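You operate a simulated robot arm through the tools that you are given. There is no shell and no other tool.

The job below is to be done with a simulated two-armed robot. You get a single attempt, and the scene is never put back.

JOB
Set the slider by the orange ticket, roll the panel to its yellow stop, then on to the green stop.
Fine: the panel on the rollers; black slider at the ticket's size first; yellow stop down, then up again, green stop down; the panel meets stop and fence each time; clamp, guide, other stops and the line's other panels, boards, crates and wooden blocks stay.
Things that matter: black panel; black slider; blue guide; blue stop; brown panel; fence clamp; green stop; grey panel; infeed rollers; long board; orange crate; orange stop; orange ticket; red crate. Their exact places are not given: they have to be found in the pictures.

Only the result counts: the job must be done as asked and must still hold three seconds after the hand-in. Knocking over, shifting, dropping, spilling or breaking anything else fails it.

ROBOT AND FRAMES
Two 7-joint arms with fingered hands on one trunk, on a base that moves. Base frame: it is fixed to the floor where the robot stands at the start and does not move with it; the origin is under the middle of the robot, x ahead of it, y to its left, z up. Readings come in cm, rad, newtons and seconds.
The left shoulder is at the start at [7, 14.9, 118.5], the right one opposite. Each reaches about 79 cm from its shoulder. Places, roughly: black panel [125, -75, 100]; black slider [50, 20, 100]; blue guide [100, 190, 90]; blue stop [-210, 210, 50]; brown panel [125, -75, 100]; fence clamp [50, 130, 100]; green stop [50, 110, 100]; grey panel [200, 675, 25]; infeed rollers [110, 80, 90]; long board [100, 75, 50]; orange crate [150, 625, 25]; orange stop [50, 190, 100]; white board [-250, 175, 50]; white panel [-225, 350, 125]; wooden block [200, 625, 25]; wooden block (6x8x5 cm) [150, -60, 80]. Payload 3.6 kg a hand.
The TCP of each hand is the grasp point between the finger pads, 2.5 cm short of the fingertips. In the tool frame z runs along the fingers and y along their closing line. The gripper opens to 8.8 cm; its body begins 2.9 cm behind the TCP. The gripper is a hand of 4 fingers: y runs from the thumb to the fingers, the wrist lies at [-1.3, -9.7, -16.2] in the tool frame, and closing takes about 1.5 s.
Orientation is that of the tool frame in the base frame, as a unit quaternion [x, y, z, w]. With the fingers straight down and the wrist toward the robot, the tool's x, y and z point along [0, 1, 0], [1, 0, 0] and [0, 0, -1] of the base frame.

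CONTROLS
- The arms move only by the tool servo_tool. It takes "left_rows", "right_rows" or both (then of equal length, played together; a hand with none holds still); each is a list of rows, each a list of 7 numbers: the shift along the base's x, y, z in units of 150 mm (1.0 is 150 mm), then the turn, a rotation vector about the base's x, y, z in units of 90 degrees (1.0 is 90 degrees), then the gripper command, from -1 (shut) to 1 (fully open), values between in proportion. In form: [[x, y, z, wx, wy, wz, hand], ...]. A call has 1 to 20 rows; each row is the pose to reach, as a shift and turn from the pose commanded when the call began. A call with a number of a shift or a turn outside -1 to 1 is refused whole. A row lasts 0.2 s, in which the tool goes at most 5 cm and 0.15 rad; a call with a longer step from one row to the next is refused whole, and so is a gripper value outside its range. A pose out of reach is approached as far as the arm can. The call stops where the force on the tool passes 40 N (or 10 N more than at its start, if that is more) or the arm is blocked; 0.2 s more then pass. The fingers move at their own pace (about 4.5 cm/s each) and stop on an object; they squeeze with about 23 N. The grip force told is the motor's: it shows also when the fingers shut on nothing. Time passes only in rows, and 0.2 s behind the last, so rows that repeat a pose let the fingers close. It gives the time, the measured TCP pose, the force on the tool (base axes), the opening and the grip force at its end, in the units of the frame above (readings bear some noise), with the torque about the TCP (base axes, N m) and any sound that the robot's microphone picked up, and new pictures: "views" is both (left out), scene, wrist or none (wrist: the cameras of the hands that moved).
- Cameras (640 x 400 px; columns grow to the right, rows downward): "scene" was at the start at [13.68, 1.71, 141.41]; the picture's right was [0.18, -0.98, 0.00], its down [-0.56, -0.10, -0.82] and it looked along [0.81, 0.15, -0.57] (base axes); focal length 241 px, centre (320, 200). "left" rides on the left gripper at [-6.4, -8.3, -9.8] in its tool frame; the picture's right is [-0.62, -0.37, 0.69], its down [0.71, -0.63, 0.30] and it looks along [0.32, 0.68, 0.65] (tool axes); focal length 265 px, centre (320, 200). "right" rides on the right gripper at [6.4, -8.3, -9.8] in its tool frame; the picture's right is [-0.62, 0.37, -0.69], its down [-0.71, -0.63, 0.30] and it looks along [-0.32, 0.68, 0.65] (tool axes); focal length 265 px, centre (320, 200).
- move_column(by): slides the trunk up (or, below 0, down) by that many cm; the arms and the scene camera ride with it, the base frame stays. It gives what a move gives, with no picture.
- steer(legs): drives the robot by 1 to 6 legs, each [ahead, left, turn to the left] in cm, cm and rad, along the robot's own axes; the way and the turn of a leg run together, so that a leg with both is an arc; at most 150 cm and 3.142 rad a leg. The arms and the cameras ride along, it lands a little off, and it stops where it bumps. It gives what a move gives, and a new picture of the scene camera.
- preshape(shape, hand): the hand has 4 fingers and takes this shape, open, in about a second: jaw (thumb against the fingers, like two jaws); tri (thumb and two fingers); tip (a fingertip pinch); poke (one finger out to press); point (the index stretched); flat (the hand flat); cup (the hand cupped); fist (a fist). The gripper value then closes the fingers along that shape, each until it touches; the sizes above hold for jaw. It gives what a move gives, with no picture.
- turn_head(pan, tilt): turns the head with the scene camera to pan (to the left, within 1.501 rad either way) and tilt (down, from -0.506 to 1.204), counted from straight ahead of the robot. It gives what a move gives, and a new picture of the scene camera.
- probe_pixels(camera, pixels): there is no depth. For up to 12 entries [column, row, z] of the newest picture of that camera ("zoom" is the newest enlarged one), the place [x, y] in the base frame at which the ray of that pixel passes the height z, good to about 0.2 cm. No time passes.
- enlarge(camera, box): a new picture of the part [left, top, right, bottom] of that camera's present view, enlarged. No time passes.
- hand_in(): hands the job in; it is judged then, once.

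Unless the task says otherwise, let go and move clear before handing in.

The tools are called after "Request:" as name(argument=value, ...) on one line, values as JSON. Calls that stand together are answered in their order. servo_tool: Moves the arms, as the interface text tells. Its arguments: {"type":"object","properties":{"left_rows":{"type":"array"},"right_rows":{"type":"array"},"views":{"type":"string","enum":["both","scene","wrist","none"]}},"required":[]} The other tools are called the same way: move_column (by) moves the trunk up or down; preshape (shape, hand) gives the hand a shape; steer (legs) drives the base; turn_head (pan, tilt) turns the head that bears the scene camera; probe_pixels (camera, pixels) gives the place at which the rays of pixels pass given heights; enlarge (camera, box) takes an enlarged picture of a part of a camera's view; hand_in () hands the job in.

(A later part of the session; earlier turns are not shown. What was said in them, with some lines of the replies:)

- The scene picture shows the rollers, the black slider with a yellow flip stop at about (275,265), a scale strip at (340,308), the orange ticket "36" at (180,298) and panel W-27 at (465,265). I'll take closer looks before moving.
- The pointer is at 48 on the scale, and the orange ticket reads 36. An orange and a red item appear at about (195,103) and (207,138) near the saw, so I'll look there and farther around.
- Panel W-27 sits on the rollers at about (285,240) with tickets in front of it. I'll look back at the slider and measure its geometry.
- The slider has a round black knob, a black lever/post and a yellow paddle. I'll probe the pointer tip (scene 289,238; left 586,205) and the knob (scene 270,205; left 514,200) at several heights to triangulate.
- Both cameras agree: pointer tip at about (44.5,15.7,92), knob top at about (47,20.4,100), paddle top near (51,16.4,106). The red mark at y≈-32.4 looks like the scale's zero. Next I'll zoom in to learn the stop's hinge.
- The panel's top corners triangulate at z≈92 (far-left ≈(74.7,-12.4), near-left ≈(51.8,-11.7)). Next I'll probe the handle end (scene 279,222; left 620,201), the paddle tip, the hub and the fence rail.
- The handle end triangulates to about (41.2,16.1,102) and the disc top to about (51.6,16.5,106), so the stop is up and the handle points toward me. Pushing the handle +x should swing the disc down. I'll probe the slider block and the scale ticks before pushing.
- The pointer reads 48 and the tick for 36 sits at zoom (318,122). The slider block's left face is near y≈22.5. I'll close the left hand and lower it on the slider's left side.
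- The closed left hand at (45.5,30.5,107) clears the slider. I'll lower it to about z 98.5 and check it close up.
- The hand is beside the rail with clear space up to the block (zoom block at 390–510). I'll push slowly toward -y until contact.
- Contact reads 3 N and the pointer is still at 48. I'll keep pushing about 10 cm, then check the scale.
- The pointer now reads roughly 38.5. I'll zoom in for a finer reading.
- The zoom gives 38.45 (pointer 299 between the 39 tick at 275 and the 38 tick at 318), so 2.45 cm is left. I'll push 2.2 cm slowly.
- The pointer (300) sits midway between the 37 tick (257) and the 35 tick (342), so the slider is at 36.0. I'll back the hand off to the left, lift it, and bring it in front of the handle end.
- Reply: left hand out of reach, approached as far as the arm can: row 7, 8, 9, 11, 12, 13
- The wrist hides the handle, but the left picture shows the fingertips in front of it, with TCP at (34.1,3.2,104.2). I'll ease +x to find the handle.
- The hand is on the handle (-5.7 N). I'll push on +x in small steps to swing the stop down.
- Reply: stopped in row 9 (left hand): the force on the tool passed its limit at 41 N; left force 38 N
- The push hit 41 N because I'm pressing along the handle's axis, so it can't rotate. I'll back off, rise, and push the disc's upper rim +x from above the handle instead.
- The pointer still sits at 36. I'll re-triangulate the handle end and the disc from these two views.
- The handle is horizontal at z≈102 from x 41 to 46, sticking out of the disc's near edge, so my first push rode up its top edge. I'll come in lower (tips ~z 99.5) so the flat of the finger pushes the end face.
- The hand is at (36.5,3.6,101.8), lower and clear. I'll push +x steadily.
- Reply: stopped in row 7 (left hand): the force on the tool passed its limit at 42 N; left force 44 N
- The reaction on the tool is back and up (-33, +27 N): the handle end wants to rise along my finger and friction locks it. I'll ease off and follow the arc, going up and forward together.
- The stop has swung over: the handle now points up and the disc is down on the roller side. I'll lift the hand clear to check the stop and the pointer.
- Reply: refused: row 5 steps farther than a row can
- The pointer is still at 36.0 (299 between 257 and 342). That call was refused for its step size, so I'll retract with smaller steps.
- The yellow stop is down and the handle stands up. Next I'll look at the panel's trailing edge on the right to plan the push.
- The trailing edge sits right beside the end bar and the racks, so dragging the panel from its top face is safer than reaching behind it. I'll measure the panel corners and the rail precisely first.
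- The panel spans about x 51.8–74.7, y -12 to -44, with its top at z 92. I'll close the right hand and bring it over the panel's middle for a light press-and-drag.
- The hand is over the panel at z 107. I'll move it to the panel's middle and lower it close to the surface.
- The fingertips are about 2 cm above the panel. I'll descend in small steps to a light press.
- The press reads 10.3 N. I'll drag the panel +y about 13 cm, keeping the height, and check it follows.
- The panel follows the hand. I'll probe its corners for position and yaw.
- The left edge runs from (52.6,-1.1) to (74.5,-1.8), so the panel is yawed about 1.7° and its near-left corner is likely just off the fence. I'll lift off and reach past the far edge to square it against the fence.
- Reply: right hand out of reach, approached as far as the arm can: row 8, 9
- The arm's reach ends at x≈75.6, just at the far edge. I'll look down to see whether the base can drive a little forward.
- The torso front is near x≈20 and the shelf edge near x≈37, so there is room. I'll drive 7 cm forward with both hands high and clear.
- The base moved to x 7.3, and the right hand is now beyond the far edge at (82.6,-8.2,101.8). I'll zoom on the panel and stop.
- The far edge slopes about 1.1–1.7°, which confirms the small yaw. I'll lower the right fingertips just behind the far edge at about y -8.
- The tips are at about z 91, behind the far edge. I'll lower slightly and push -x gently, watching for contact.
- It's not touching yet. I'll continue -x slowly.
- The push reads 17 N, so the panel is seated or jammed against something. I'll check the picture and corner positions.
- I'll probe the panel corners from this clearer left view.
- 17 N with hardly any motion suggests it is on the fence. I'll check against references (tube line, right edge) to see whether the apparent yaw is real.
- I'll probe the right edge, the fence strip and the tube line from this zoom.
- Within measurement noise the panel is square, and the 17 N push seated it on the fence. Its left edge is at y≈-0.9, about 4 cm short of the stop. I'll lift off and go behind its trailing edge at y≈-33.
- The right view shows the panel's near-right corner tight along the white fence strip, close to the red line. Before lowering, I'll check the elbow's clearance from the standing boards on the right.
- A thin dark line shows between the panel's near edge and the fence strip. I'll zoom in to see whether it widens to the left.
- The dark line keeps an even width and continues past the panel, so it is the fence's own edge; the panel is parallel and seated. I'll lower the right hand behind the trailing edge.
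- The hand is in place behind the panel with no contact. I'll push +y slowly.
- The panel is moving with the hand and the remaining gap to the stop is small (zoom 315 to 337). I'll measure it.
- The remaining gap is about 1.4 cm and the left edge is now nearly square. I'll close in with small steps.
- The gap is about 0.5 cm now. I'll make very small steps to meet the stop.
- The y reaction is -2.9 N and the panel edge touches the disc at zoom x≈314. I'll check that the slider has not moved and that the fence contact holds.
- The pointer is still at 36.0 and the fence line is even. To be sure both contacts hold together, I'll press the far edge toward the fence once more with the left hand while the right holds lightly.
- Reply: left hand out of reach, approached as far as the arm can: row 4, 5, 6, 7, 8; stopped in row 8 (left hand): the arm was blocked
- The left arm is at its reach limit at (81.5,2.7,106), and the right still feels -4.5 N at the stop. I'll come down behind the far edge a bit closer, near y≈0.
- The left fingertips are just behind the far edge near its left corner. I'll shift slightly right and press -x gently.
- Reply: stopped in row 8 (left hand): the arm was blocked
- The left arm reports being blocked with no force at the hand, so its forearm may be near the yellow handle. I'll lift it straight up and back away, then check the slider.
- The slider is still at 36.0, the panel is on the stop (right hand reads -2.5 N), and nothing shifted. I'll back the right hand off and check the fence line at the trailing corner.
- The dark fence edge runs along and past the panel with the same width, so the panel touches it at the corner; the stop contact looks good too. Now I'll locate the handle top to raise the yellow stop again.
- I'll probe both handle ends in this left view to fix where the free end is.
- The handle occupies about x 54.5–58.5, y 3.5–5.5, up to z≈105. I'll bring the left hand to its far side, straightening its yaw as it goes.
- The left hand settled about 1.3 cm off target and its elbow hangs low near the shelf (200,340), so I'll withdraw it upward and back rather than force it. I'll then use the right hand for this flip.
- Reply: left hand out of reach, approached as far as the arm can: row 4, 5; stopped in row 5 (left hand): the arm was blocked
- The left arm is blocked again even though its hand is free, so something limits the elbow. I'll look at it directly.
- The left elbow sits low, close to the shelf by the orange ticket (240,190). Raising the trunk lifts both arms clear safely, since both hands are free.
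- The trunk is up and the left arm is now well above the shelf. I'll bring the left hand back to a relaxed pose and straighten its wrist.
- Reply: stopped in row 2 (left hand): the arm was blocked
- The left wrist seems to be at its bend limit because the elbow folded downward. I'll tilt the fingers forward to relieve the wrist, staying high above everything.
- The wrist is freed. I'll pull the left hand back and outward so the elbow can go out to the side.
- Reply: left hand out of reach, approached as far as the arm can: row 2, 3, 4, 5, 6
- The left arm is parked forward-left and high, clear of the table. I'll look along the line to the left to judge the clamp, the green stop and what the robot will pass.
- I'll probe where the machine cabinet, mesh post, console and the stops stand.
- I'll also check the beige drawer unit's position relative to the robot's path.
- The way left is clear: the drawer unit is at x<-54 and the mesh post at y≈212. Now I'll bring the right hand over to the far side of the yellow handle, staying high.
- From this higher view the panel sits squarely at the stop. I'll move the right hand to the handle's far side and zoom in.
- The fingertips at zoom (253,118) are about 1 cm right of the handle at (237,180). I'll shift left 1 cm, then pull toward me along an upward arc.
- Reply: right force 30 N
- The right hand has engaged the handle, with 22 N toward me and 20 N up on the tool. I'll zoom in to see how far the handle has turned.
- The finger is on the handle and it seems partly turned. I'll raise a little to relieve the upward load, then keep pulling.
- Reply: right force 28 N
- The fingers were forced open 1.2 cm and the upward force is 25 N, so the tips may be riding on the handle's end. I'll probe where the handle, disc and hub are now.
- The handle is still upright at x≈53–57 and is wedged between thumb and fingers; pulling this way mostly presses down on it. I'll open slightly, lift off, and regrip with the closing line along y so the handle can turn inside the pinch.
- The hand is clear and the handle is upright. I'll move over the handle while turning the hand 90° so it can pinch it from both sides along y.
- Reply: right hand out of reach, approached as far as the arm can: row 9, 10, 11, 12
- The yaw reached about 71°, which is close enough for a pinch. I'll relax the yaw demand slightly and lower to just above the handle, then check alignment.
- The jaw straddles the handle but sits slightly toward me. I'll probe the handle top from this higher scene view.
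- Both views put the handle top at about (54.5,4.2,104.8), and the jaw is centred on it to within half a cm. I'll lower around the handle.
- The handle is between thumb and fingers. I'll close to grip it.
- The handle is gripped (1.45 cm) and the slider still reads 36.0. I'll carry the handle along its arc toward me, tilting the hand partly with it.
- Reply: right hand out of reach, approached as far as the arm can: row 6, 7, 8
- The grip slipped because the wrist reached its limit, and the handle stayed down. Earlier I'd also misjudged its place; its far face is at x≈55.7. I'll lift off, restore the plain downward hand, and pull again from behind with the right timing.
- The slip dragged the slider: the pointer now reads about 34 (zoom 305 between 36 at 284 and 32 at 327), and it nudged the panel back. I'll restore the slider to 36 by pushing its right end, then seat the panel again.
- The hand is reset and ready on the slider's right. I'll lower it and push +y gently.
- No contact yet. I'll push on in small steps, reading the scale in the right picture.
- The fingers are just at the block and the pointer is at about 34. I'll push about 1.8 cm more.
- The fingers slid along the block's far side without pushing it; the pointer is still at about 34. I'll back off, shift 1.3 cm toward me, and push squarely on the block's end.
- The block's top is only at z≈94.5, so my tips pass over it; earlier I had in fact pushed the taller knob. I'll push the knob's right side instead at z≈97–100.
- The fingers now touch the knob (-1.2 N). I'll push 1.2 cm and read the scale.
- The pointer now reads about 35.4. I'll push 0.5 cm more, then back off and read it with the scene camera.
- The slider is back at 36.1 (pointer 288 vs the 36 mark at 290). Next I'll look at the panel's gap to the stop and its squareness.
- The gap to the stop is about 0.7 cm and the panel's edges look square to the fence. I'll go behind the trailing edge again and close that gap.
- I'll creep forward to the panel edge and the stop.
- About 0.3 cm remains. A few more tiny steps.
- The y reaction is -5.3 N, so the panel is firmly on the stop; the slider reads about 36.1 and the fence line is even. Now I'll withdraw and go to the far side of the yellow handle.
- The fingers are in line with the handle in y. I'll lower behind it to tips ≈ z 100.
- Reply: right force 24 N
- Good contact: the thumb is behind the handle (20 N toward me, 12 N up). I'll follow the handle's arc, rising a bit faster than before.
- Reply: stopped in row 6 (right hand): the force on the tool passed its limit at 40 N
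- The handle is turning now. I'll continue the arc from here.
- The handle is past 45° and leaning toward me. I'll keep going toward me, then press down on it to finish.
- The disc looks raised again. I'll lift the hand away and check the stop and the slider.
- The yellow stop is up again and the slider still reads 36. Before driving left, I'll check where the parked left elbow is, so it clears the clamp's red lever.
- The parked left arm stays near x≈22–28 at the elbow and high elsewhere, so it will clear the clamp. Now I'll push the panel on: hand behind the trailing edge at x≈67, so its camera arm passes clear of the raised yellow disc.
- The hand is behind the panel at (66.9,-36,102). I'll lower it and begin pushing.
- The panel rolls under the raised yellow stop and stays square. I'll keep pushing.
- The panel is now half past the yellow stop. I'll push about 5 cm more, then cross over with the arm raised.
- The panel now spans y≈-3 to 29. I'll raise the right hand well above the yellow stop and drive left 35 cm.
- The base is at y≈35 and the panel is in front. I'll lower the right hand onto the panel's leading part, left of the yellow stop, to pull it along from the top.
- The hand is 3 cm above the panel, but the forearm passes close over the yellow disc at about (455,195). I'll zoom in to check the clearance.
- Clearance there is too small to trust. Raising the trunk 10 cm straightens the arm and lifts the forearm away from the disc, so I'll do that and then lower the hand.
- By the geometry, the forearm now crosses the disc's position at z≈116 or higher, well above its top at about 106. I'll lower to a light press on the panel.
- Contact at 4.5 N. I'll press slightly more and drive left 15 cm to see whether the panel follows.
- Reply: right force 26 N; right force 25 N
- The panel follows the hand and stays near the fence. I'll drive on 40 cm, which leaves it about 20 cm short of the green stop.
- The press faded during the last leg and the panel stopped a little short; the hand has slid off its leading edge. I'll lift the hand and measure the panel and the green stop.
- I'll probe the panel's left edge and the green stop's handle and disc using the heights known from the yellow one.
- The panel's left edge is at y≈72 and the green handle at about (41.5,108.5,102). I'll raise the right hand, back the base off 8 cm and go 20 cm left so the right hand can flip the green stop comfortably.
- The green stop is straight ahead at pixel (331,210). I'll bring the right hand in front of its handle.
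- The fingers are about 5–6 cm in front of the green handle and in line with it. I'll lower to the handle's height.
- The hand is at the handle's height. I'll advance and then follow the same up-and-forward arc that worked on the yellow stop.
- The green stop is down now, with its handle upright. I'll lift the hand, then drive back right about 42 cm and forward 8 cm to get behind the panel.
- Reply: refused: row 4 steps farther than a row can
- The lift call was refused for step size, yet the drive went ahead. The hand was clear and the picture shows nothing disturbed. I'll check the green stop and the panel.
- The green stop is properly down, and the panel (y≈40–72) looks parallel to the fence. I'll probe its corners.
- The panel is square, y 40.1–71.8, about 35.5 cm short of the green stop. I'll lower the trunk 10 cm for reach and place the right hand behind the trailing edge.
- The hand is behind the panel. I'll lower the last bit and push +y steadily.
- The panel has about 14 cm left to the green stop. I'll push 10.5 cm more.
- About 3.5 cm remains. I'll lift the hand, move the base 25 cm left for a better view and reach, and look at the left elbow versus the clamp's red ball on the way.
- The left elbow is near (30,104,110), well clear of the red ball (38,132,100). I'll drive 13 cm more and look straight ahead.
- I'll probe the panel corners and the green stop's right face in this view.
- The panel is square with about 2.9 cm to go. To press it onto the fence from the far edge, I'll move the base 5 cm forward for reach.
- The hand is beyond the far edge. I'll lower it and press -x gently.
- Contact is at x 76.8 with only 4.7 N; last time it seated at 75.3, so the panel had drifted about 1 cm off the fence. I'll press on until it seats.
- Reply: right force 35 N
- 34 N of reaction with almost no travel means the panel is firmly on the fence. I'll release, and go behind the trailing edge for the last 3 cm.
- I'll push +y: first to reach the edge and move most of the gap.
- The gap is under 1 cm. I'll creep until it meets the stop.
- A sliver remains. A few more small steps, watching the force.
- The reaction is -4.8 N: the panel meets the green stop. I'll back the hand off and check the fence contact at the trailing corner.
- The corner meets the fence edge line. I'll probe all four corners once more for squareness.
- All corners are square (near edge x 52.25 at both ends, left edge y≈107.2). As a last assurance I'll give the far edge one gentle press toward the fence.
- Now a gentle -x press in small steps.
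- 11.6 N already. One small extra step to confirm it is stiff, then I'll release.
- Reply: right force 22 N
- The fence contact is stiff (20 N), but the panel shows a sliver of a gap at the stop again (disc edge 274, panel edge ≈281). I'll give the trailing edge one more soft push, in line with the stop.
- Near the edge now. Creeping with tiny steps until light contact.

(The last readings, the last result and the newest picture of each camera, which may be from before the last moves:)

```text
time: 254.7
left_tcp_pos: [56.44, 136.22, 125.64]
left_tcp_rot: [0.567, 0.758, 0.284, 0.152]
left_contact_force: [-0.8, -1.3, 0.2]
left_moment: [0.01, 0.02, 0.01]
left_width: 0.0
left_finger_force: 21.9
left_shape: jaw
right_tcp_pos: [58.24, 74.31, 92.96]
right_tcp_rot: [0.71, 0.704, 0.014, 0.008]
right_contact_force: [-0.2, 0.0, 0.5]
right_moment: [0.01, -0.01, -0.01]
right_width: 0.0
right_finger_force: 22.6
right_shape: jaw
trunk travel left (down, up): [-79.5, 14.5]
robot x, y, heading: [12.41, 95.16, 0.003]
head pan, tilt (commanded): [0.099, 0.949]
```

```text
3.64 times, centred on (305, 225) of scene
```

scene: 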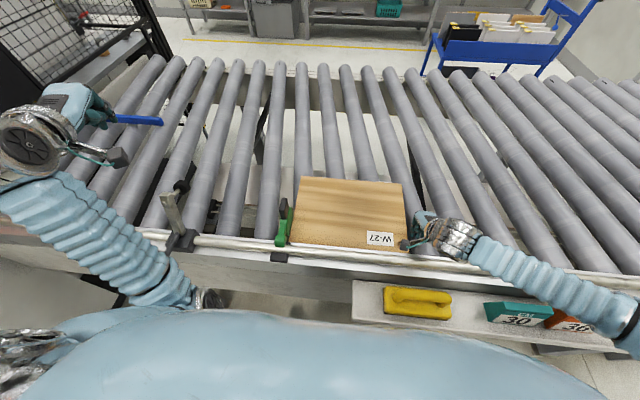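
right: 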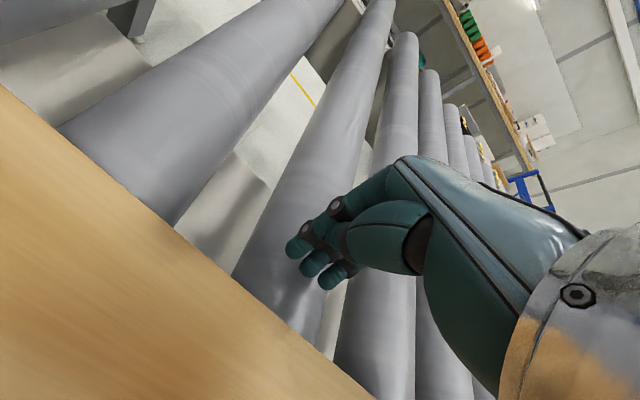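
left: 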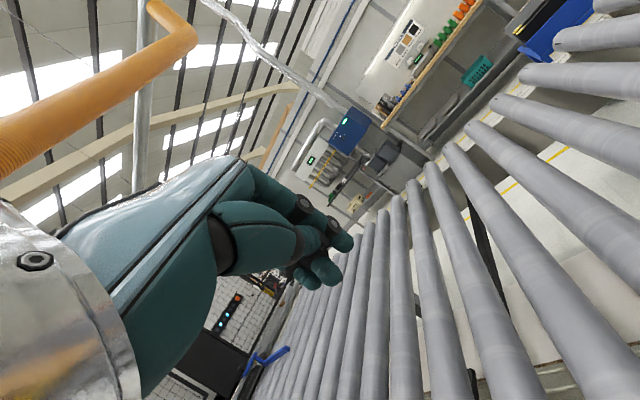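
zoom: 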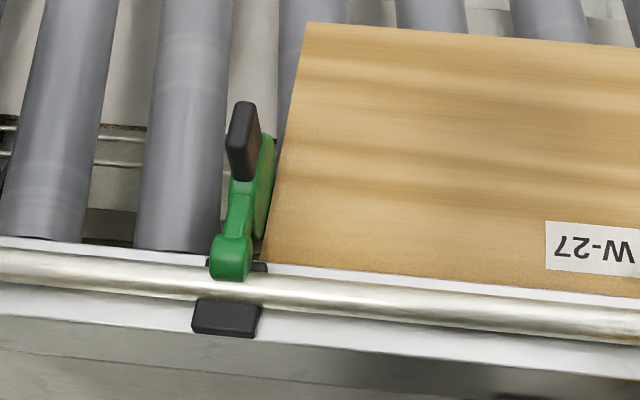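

No force yet. A few more tiny steps.

Request:
servo_tool(right_rows=[[0, 0.01, 0, 0, 0, 0, -1], [0, 0.02, 0, 0, 0, 0, -1], [0, 0.028, 0, 0, 0, 0, -1], [0, 0.034, 0, 0, 0, 0, -1], [0, 0.034, 0, 0, 0, 0, -1]], views="none")

Request:
enlarge(camera="scene", box=[250, 170, 360, 280])

Request:
enlarge(camera="right", box=[120, 150, 420, 400])

```text
time: 255.9
left_tcp_pos: [56.42, 135.98, 125.75]
left_tcp_rot: [0.568, 0.758, 0.284, 0.152]
left_contact_force: [0.9, 0.0, -0.2]
left_moment: [-0.04, 0.0, -0.02]
left_width: 0.0
left_finger_force: 23.1
left_shape: jaw
right_tcp_pos: [58.38, 74.43, 92.83]
right_tcp_rot: [0.71, 0.704, 0.015, 0.008]
right_contact_force: [0.7, -10.7, 3.4]
right_moment: [-0.08, -0.04, -0.02]
right_width: 0.02
right_finger_force: 22.8
right_shape: jaw
trunk travel left (down, up): [-79.5, 14.5]
robot x, y, heading: [12.79, 95.34, 0.001]
head pan, tilt (commanded): [0.099, 0.949]
```

```text
3.64 times, centred on (305, 225) of scene
```

zoom: 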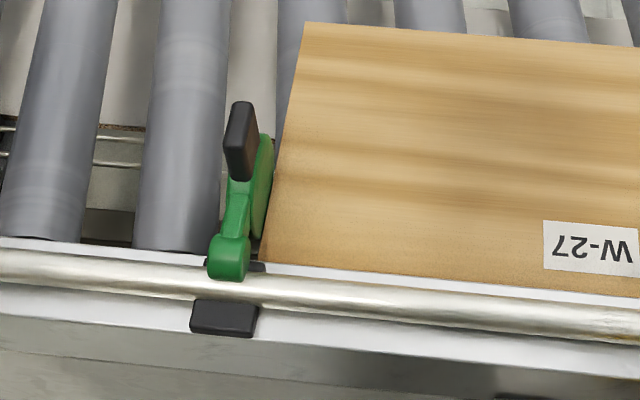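

```text
1.60 times, centred on (270, 275) of right
```

zoom: 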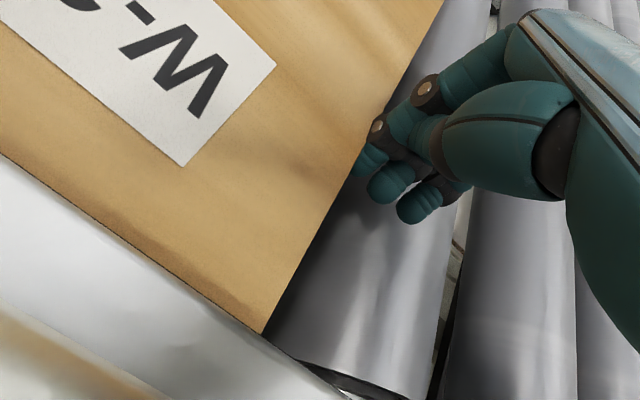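

The reaction is -10.7 N: the panel is firmly against the green stop, and the near edge is tight on the fence strip. I'll back the hand straight off and rise clear.

Request:
servo_tool(right_rows=[[0, -0.02, 0, 0, 0, 0, -1], [0, -0.05, 0, 0, 0, 0, -1], [0, -0.12, 0, 0, 0, 0, -1], [0, -0.22, 0.02, 0, 0, 0, -1], [0, -0.35, 0.15, 0, 0, 0, -1], [0, -0.45, 0.4, 0, 0, 0, -1], [0, -0.5, 0.65, 0, 0, 0, -1], [0, -0.5, 0.9, 0, 0, 0, -1]], views="both")

Request:
enlarge(camera="scene", box=[250, 170, 360, 280])

Request:
enlarge(camera="right", box=[0, 150, 260, 400])

```text
time: 257.7
left_tcp_pos: [56.39, 136.26, 125.6]
left_tcp_rot: [0.567, 0.759, 0.283, 0.152]
left_contact_force: [0.4, -0.3, 0.9]
left_moment: [0.0, -0.02, -0.01]
left_width: 0.01
left_finger_force: 23.3
left_shape: jaw
right_tcp_pos: [58.23, 67.23, 106.45]
right_tcp_rot: [0.71, 0.704, 0.015, 0.007]
right_contact_force: [-0.2, -0.9, 1.0]
right_moment: [0.03, -0.04, -0.02]
right_width: 0.0
right_finger_force: 23.4
right_shape: jaw
trunk travel left (down, up): [-79.5, 14.5]
robot x, y, heading: [12.86, 95.05, -0.003]
head pan, tilt (commanded): [0.099, 0.949]
```

scene: 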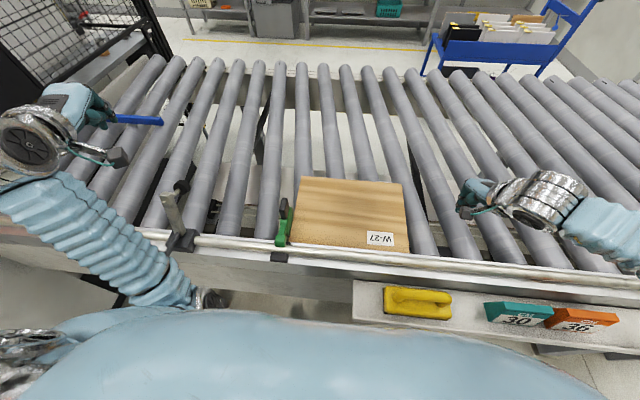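
right: 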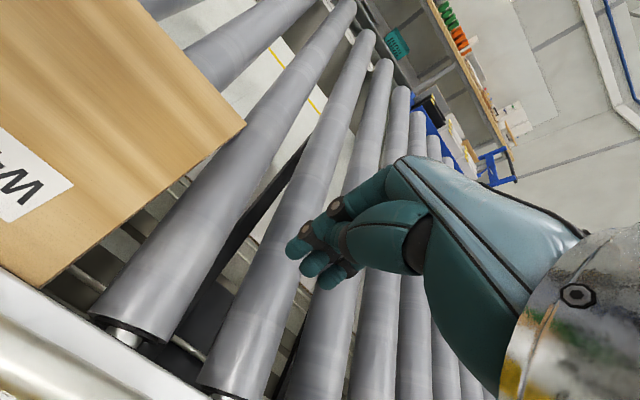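

```text
3.64 times, centred on (305, 225) of scene
```

zoom: 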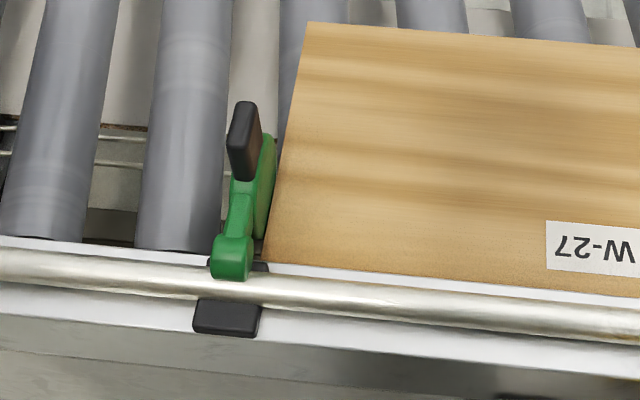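

```text
1.60 times, centred on (130, 275) of right
```

zoom: 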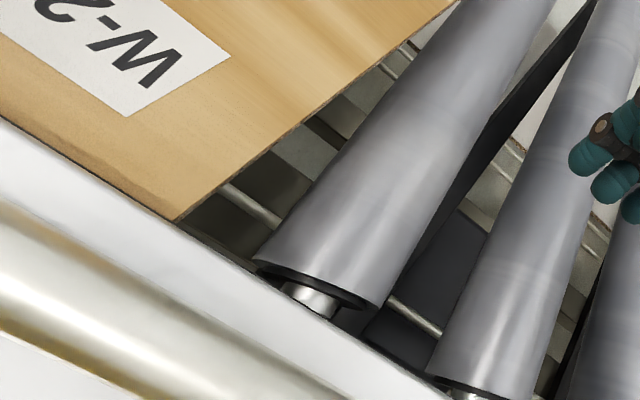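

The panel stayed against the stop after release. Finally I'll look back at the yellow stop, the slider and the rest of the line to confirm nothing else moved.

Request:
turn_head(pan=-0.95, tilt=0.6)

Request:
enlarge(camera="scene", box=[200, 110, 400, 260])

Request:
turn_head(pan=0.9, tilt=0.7)

```text
time: 259.0
left_tcp_pos: [56.46, 136.24, 125.6]
left_tcp_rot: [0.567, 0.758, 0.283, 0.153]
left_contact_force: [-0.5, 0.5, -0.3]
left_moment: [0.02, -0.03, -0.01]
left_width: 0.02
left_finger_force: 22.8
left_shape: jaw
right_tcp_pos: [58.29, 67.27, 106.24]
right_tcp_rot: [0.71, 0.704, 0.015, 0.007]
right_contact_force: [-0.8, -0.1, -0.1]
right_moment: [0.02, 0.0, 0.02]
right_width: 0.0
right_finger_force: 23.3
right_shape: jaw
trunk travel left (down, up): [-79.5, 14.5]
robot x, y, heading: [12.69, 95.36, -0.005]
head pan, tilt (commanded): [-0.949, 0.6]
```

scene: 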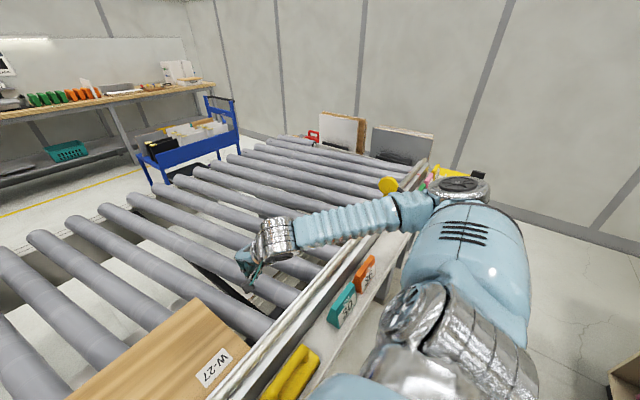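

```text
2.67 times, centred on (300, 185) of scene
```

zoom: 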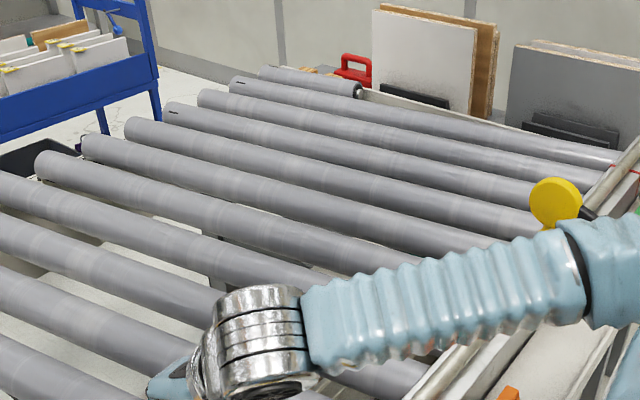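

```text
time: 260.9
left_tcp_pos: [56.44, 136.11, 125.59]
left_tcp_rot: [0.567, 0.758, 0.284, 0.153]
left_contact_force: [-1.0, 0.0, 0.1]
left_moment: [-0.01, 0.01, 0.05]
left_width: 0.0
left_finger_force: 22.6
left_shape: jaw
right_tcp_pos: [58.33, 67.21, 106.39]
right_tcp_rot: [0.71, 0.704, 0.015, 0.008]
right_contact_force: [-0.5, -0.4, 0.2]
right_moment: [0.03, 0.01, 0.0]
right_width: 0.01
right_finger_force: 23.0
right_shape: jaw
trunk travel left (down, up): [-79.5, 14.5]
robot x, y, heading: [13.09, 95.37, -0.002]
head pan, tilt (commanded): [0.901, 0.7]
```

scene: 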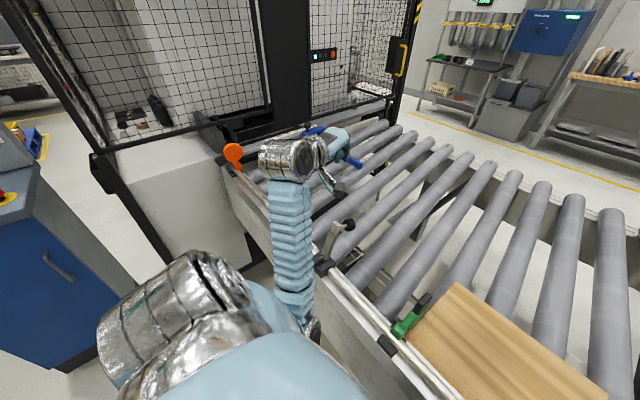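

The yellow stop is up, the green stop is down with panel W-27 against it and the fence. The clamp, orange stop, blue guide and boards are all where they were, and both hands are clear, so I'm handing in.

Request:
hand_in()

```text
The job is handed in.
```

I handed the job in with panel W-27 against the green stop and the fence. The hand-in gave no verdict, so this is what I saw and measured.

- **Slider:** I set the black slider to 36, the size on the orange ticket. It slipped to about 34 while I was raising the yellow stop. I pushed it back to 36.1 and seated the panel on the yellow stop again before going on. It read 36 in later views; I couldn't read the scale at hand-in because the arm blocked it.
- **Yellow stop:** It was down while the panel met it. The contact read 2.9 N the first time and 5.3 N after the slip. It is now up again.
- **Green stop:** It is down. The panel met it with 10.7 N and stayed in place after I let go.
- **Fence:** I pressed the panel onto the fence from its far edge twice near the green stop and once before the first yellow contact. I did not press it again before the second yellow contact; there I only checked the edge by eye.
- **Everything else:** In the last views the clamp, blue guide, orange stop and the boards I could see looked undisturbed. I didn't check every crate and block one by one.

The left arm folded into an awkward position partway through, so I parked it high and did the rest with the right hand. At one point the robot drove sideways with the right hand lower than I meant, because the lift before it was refused. Nothing was hit.
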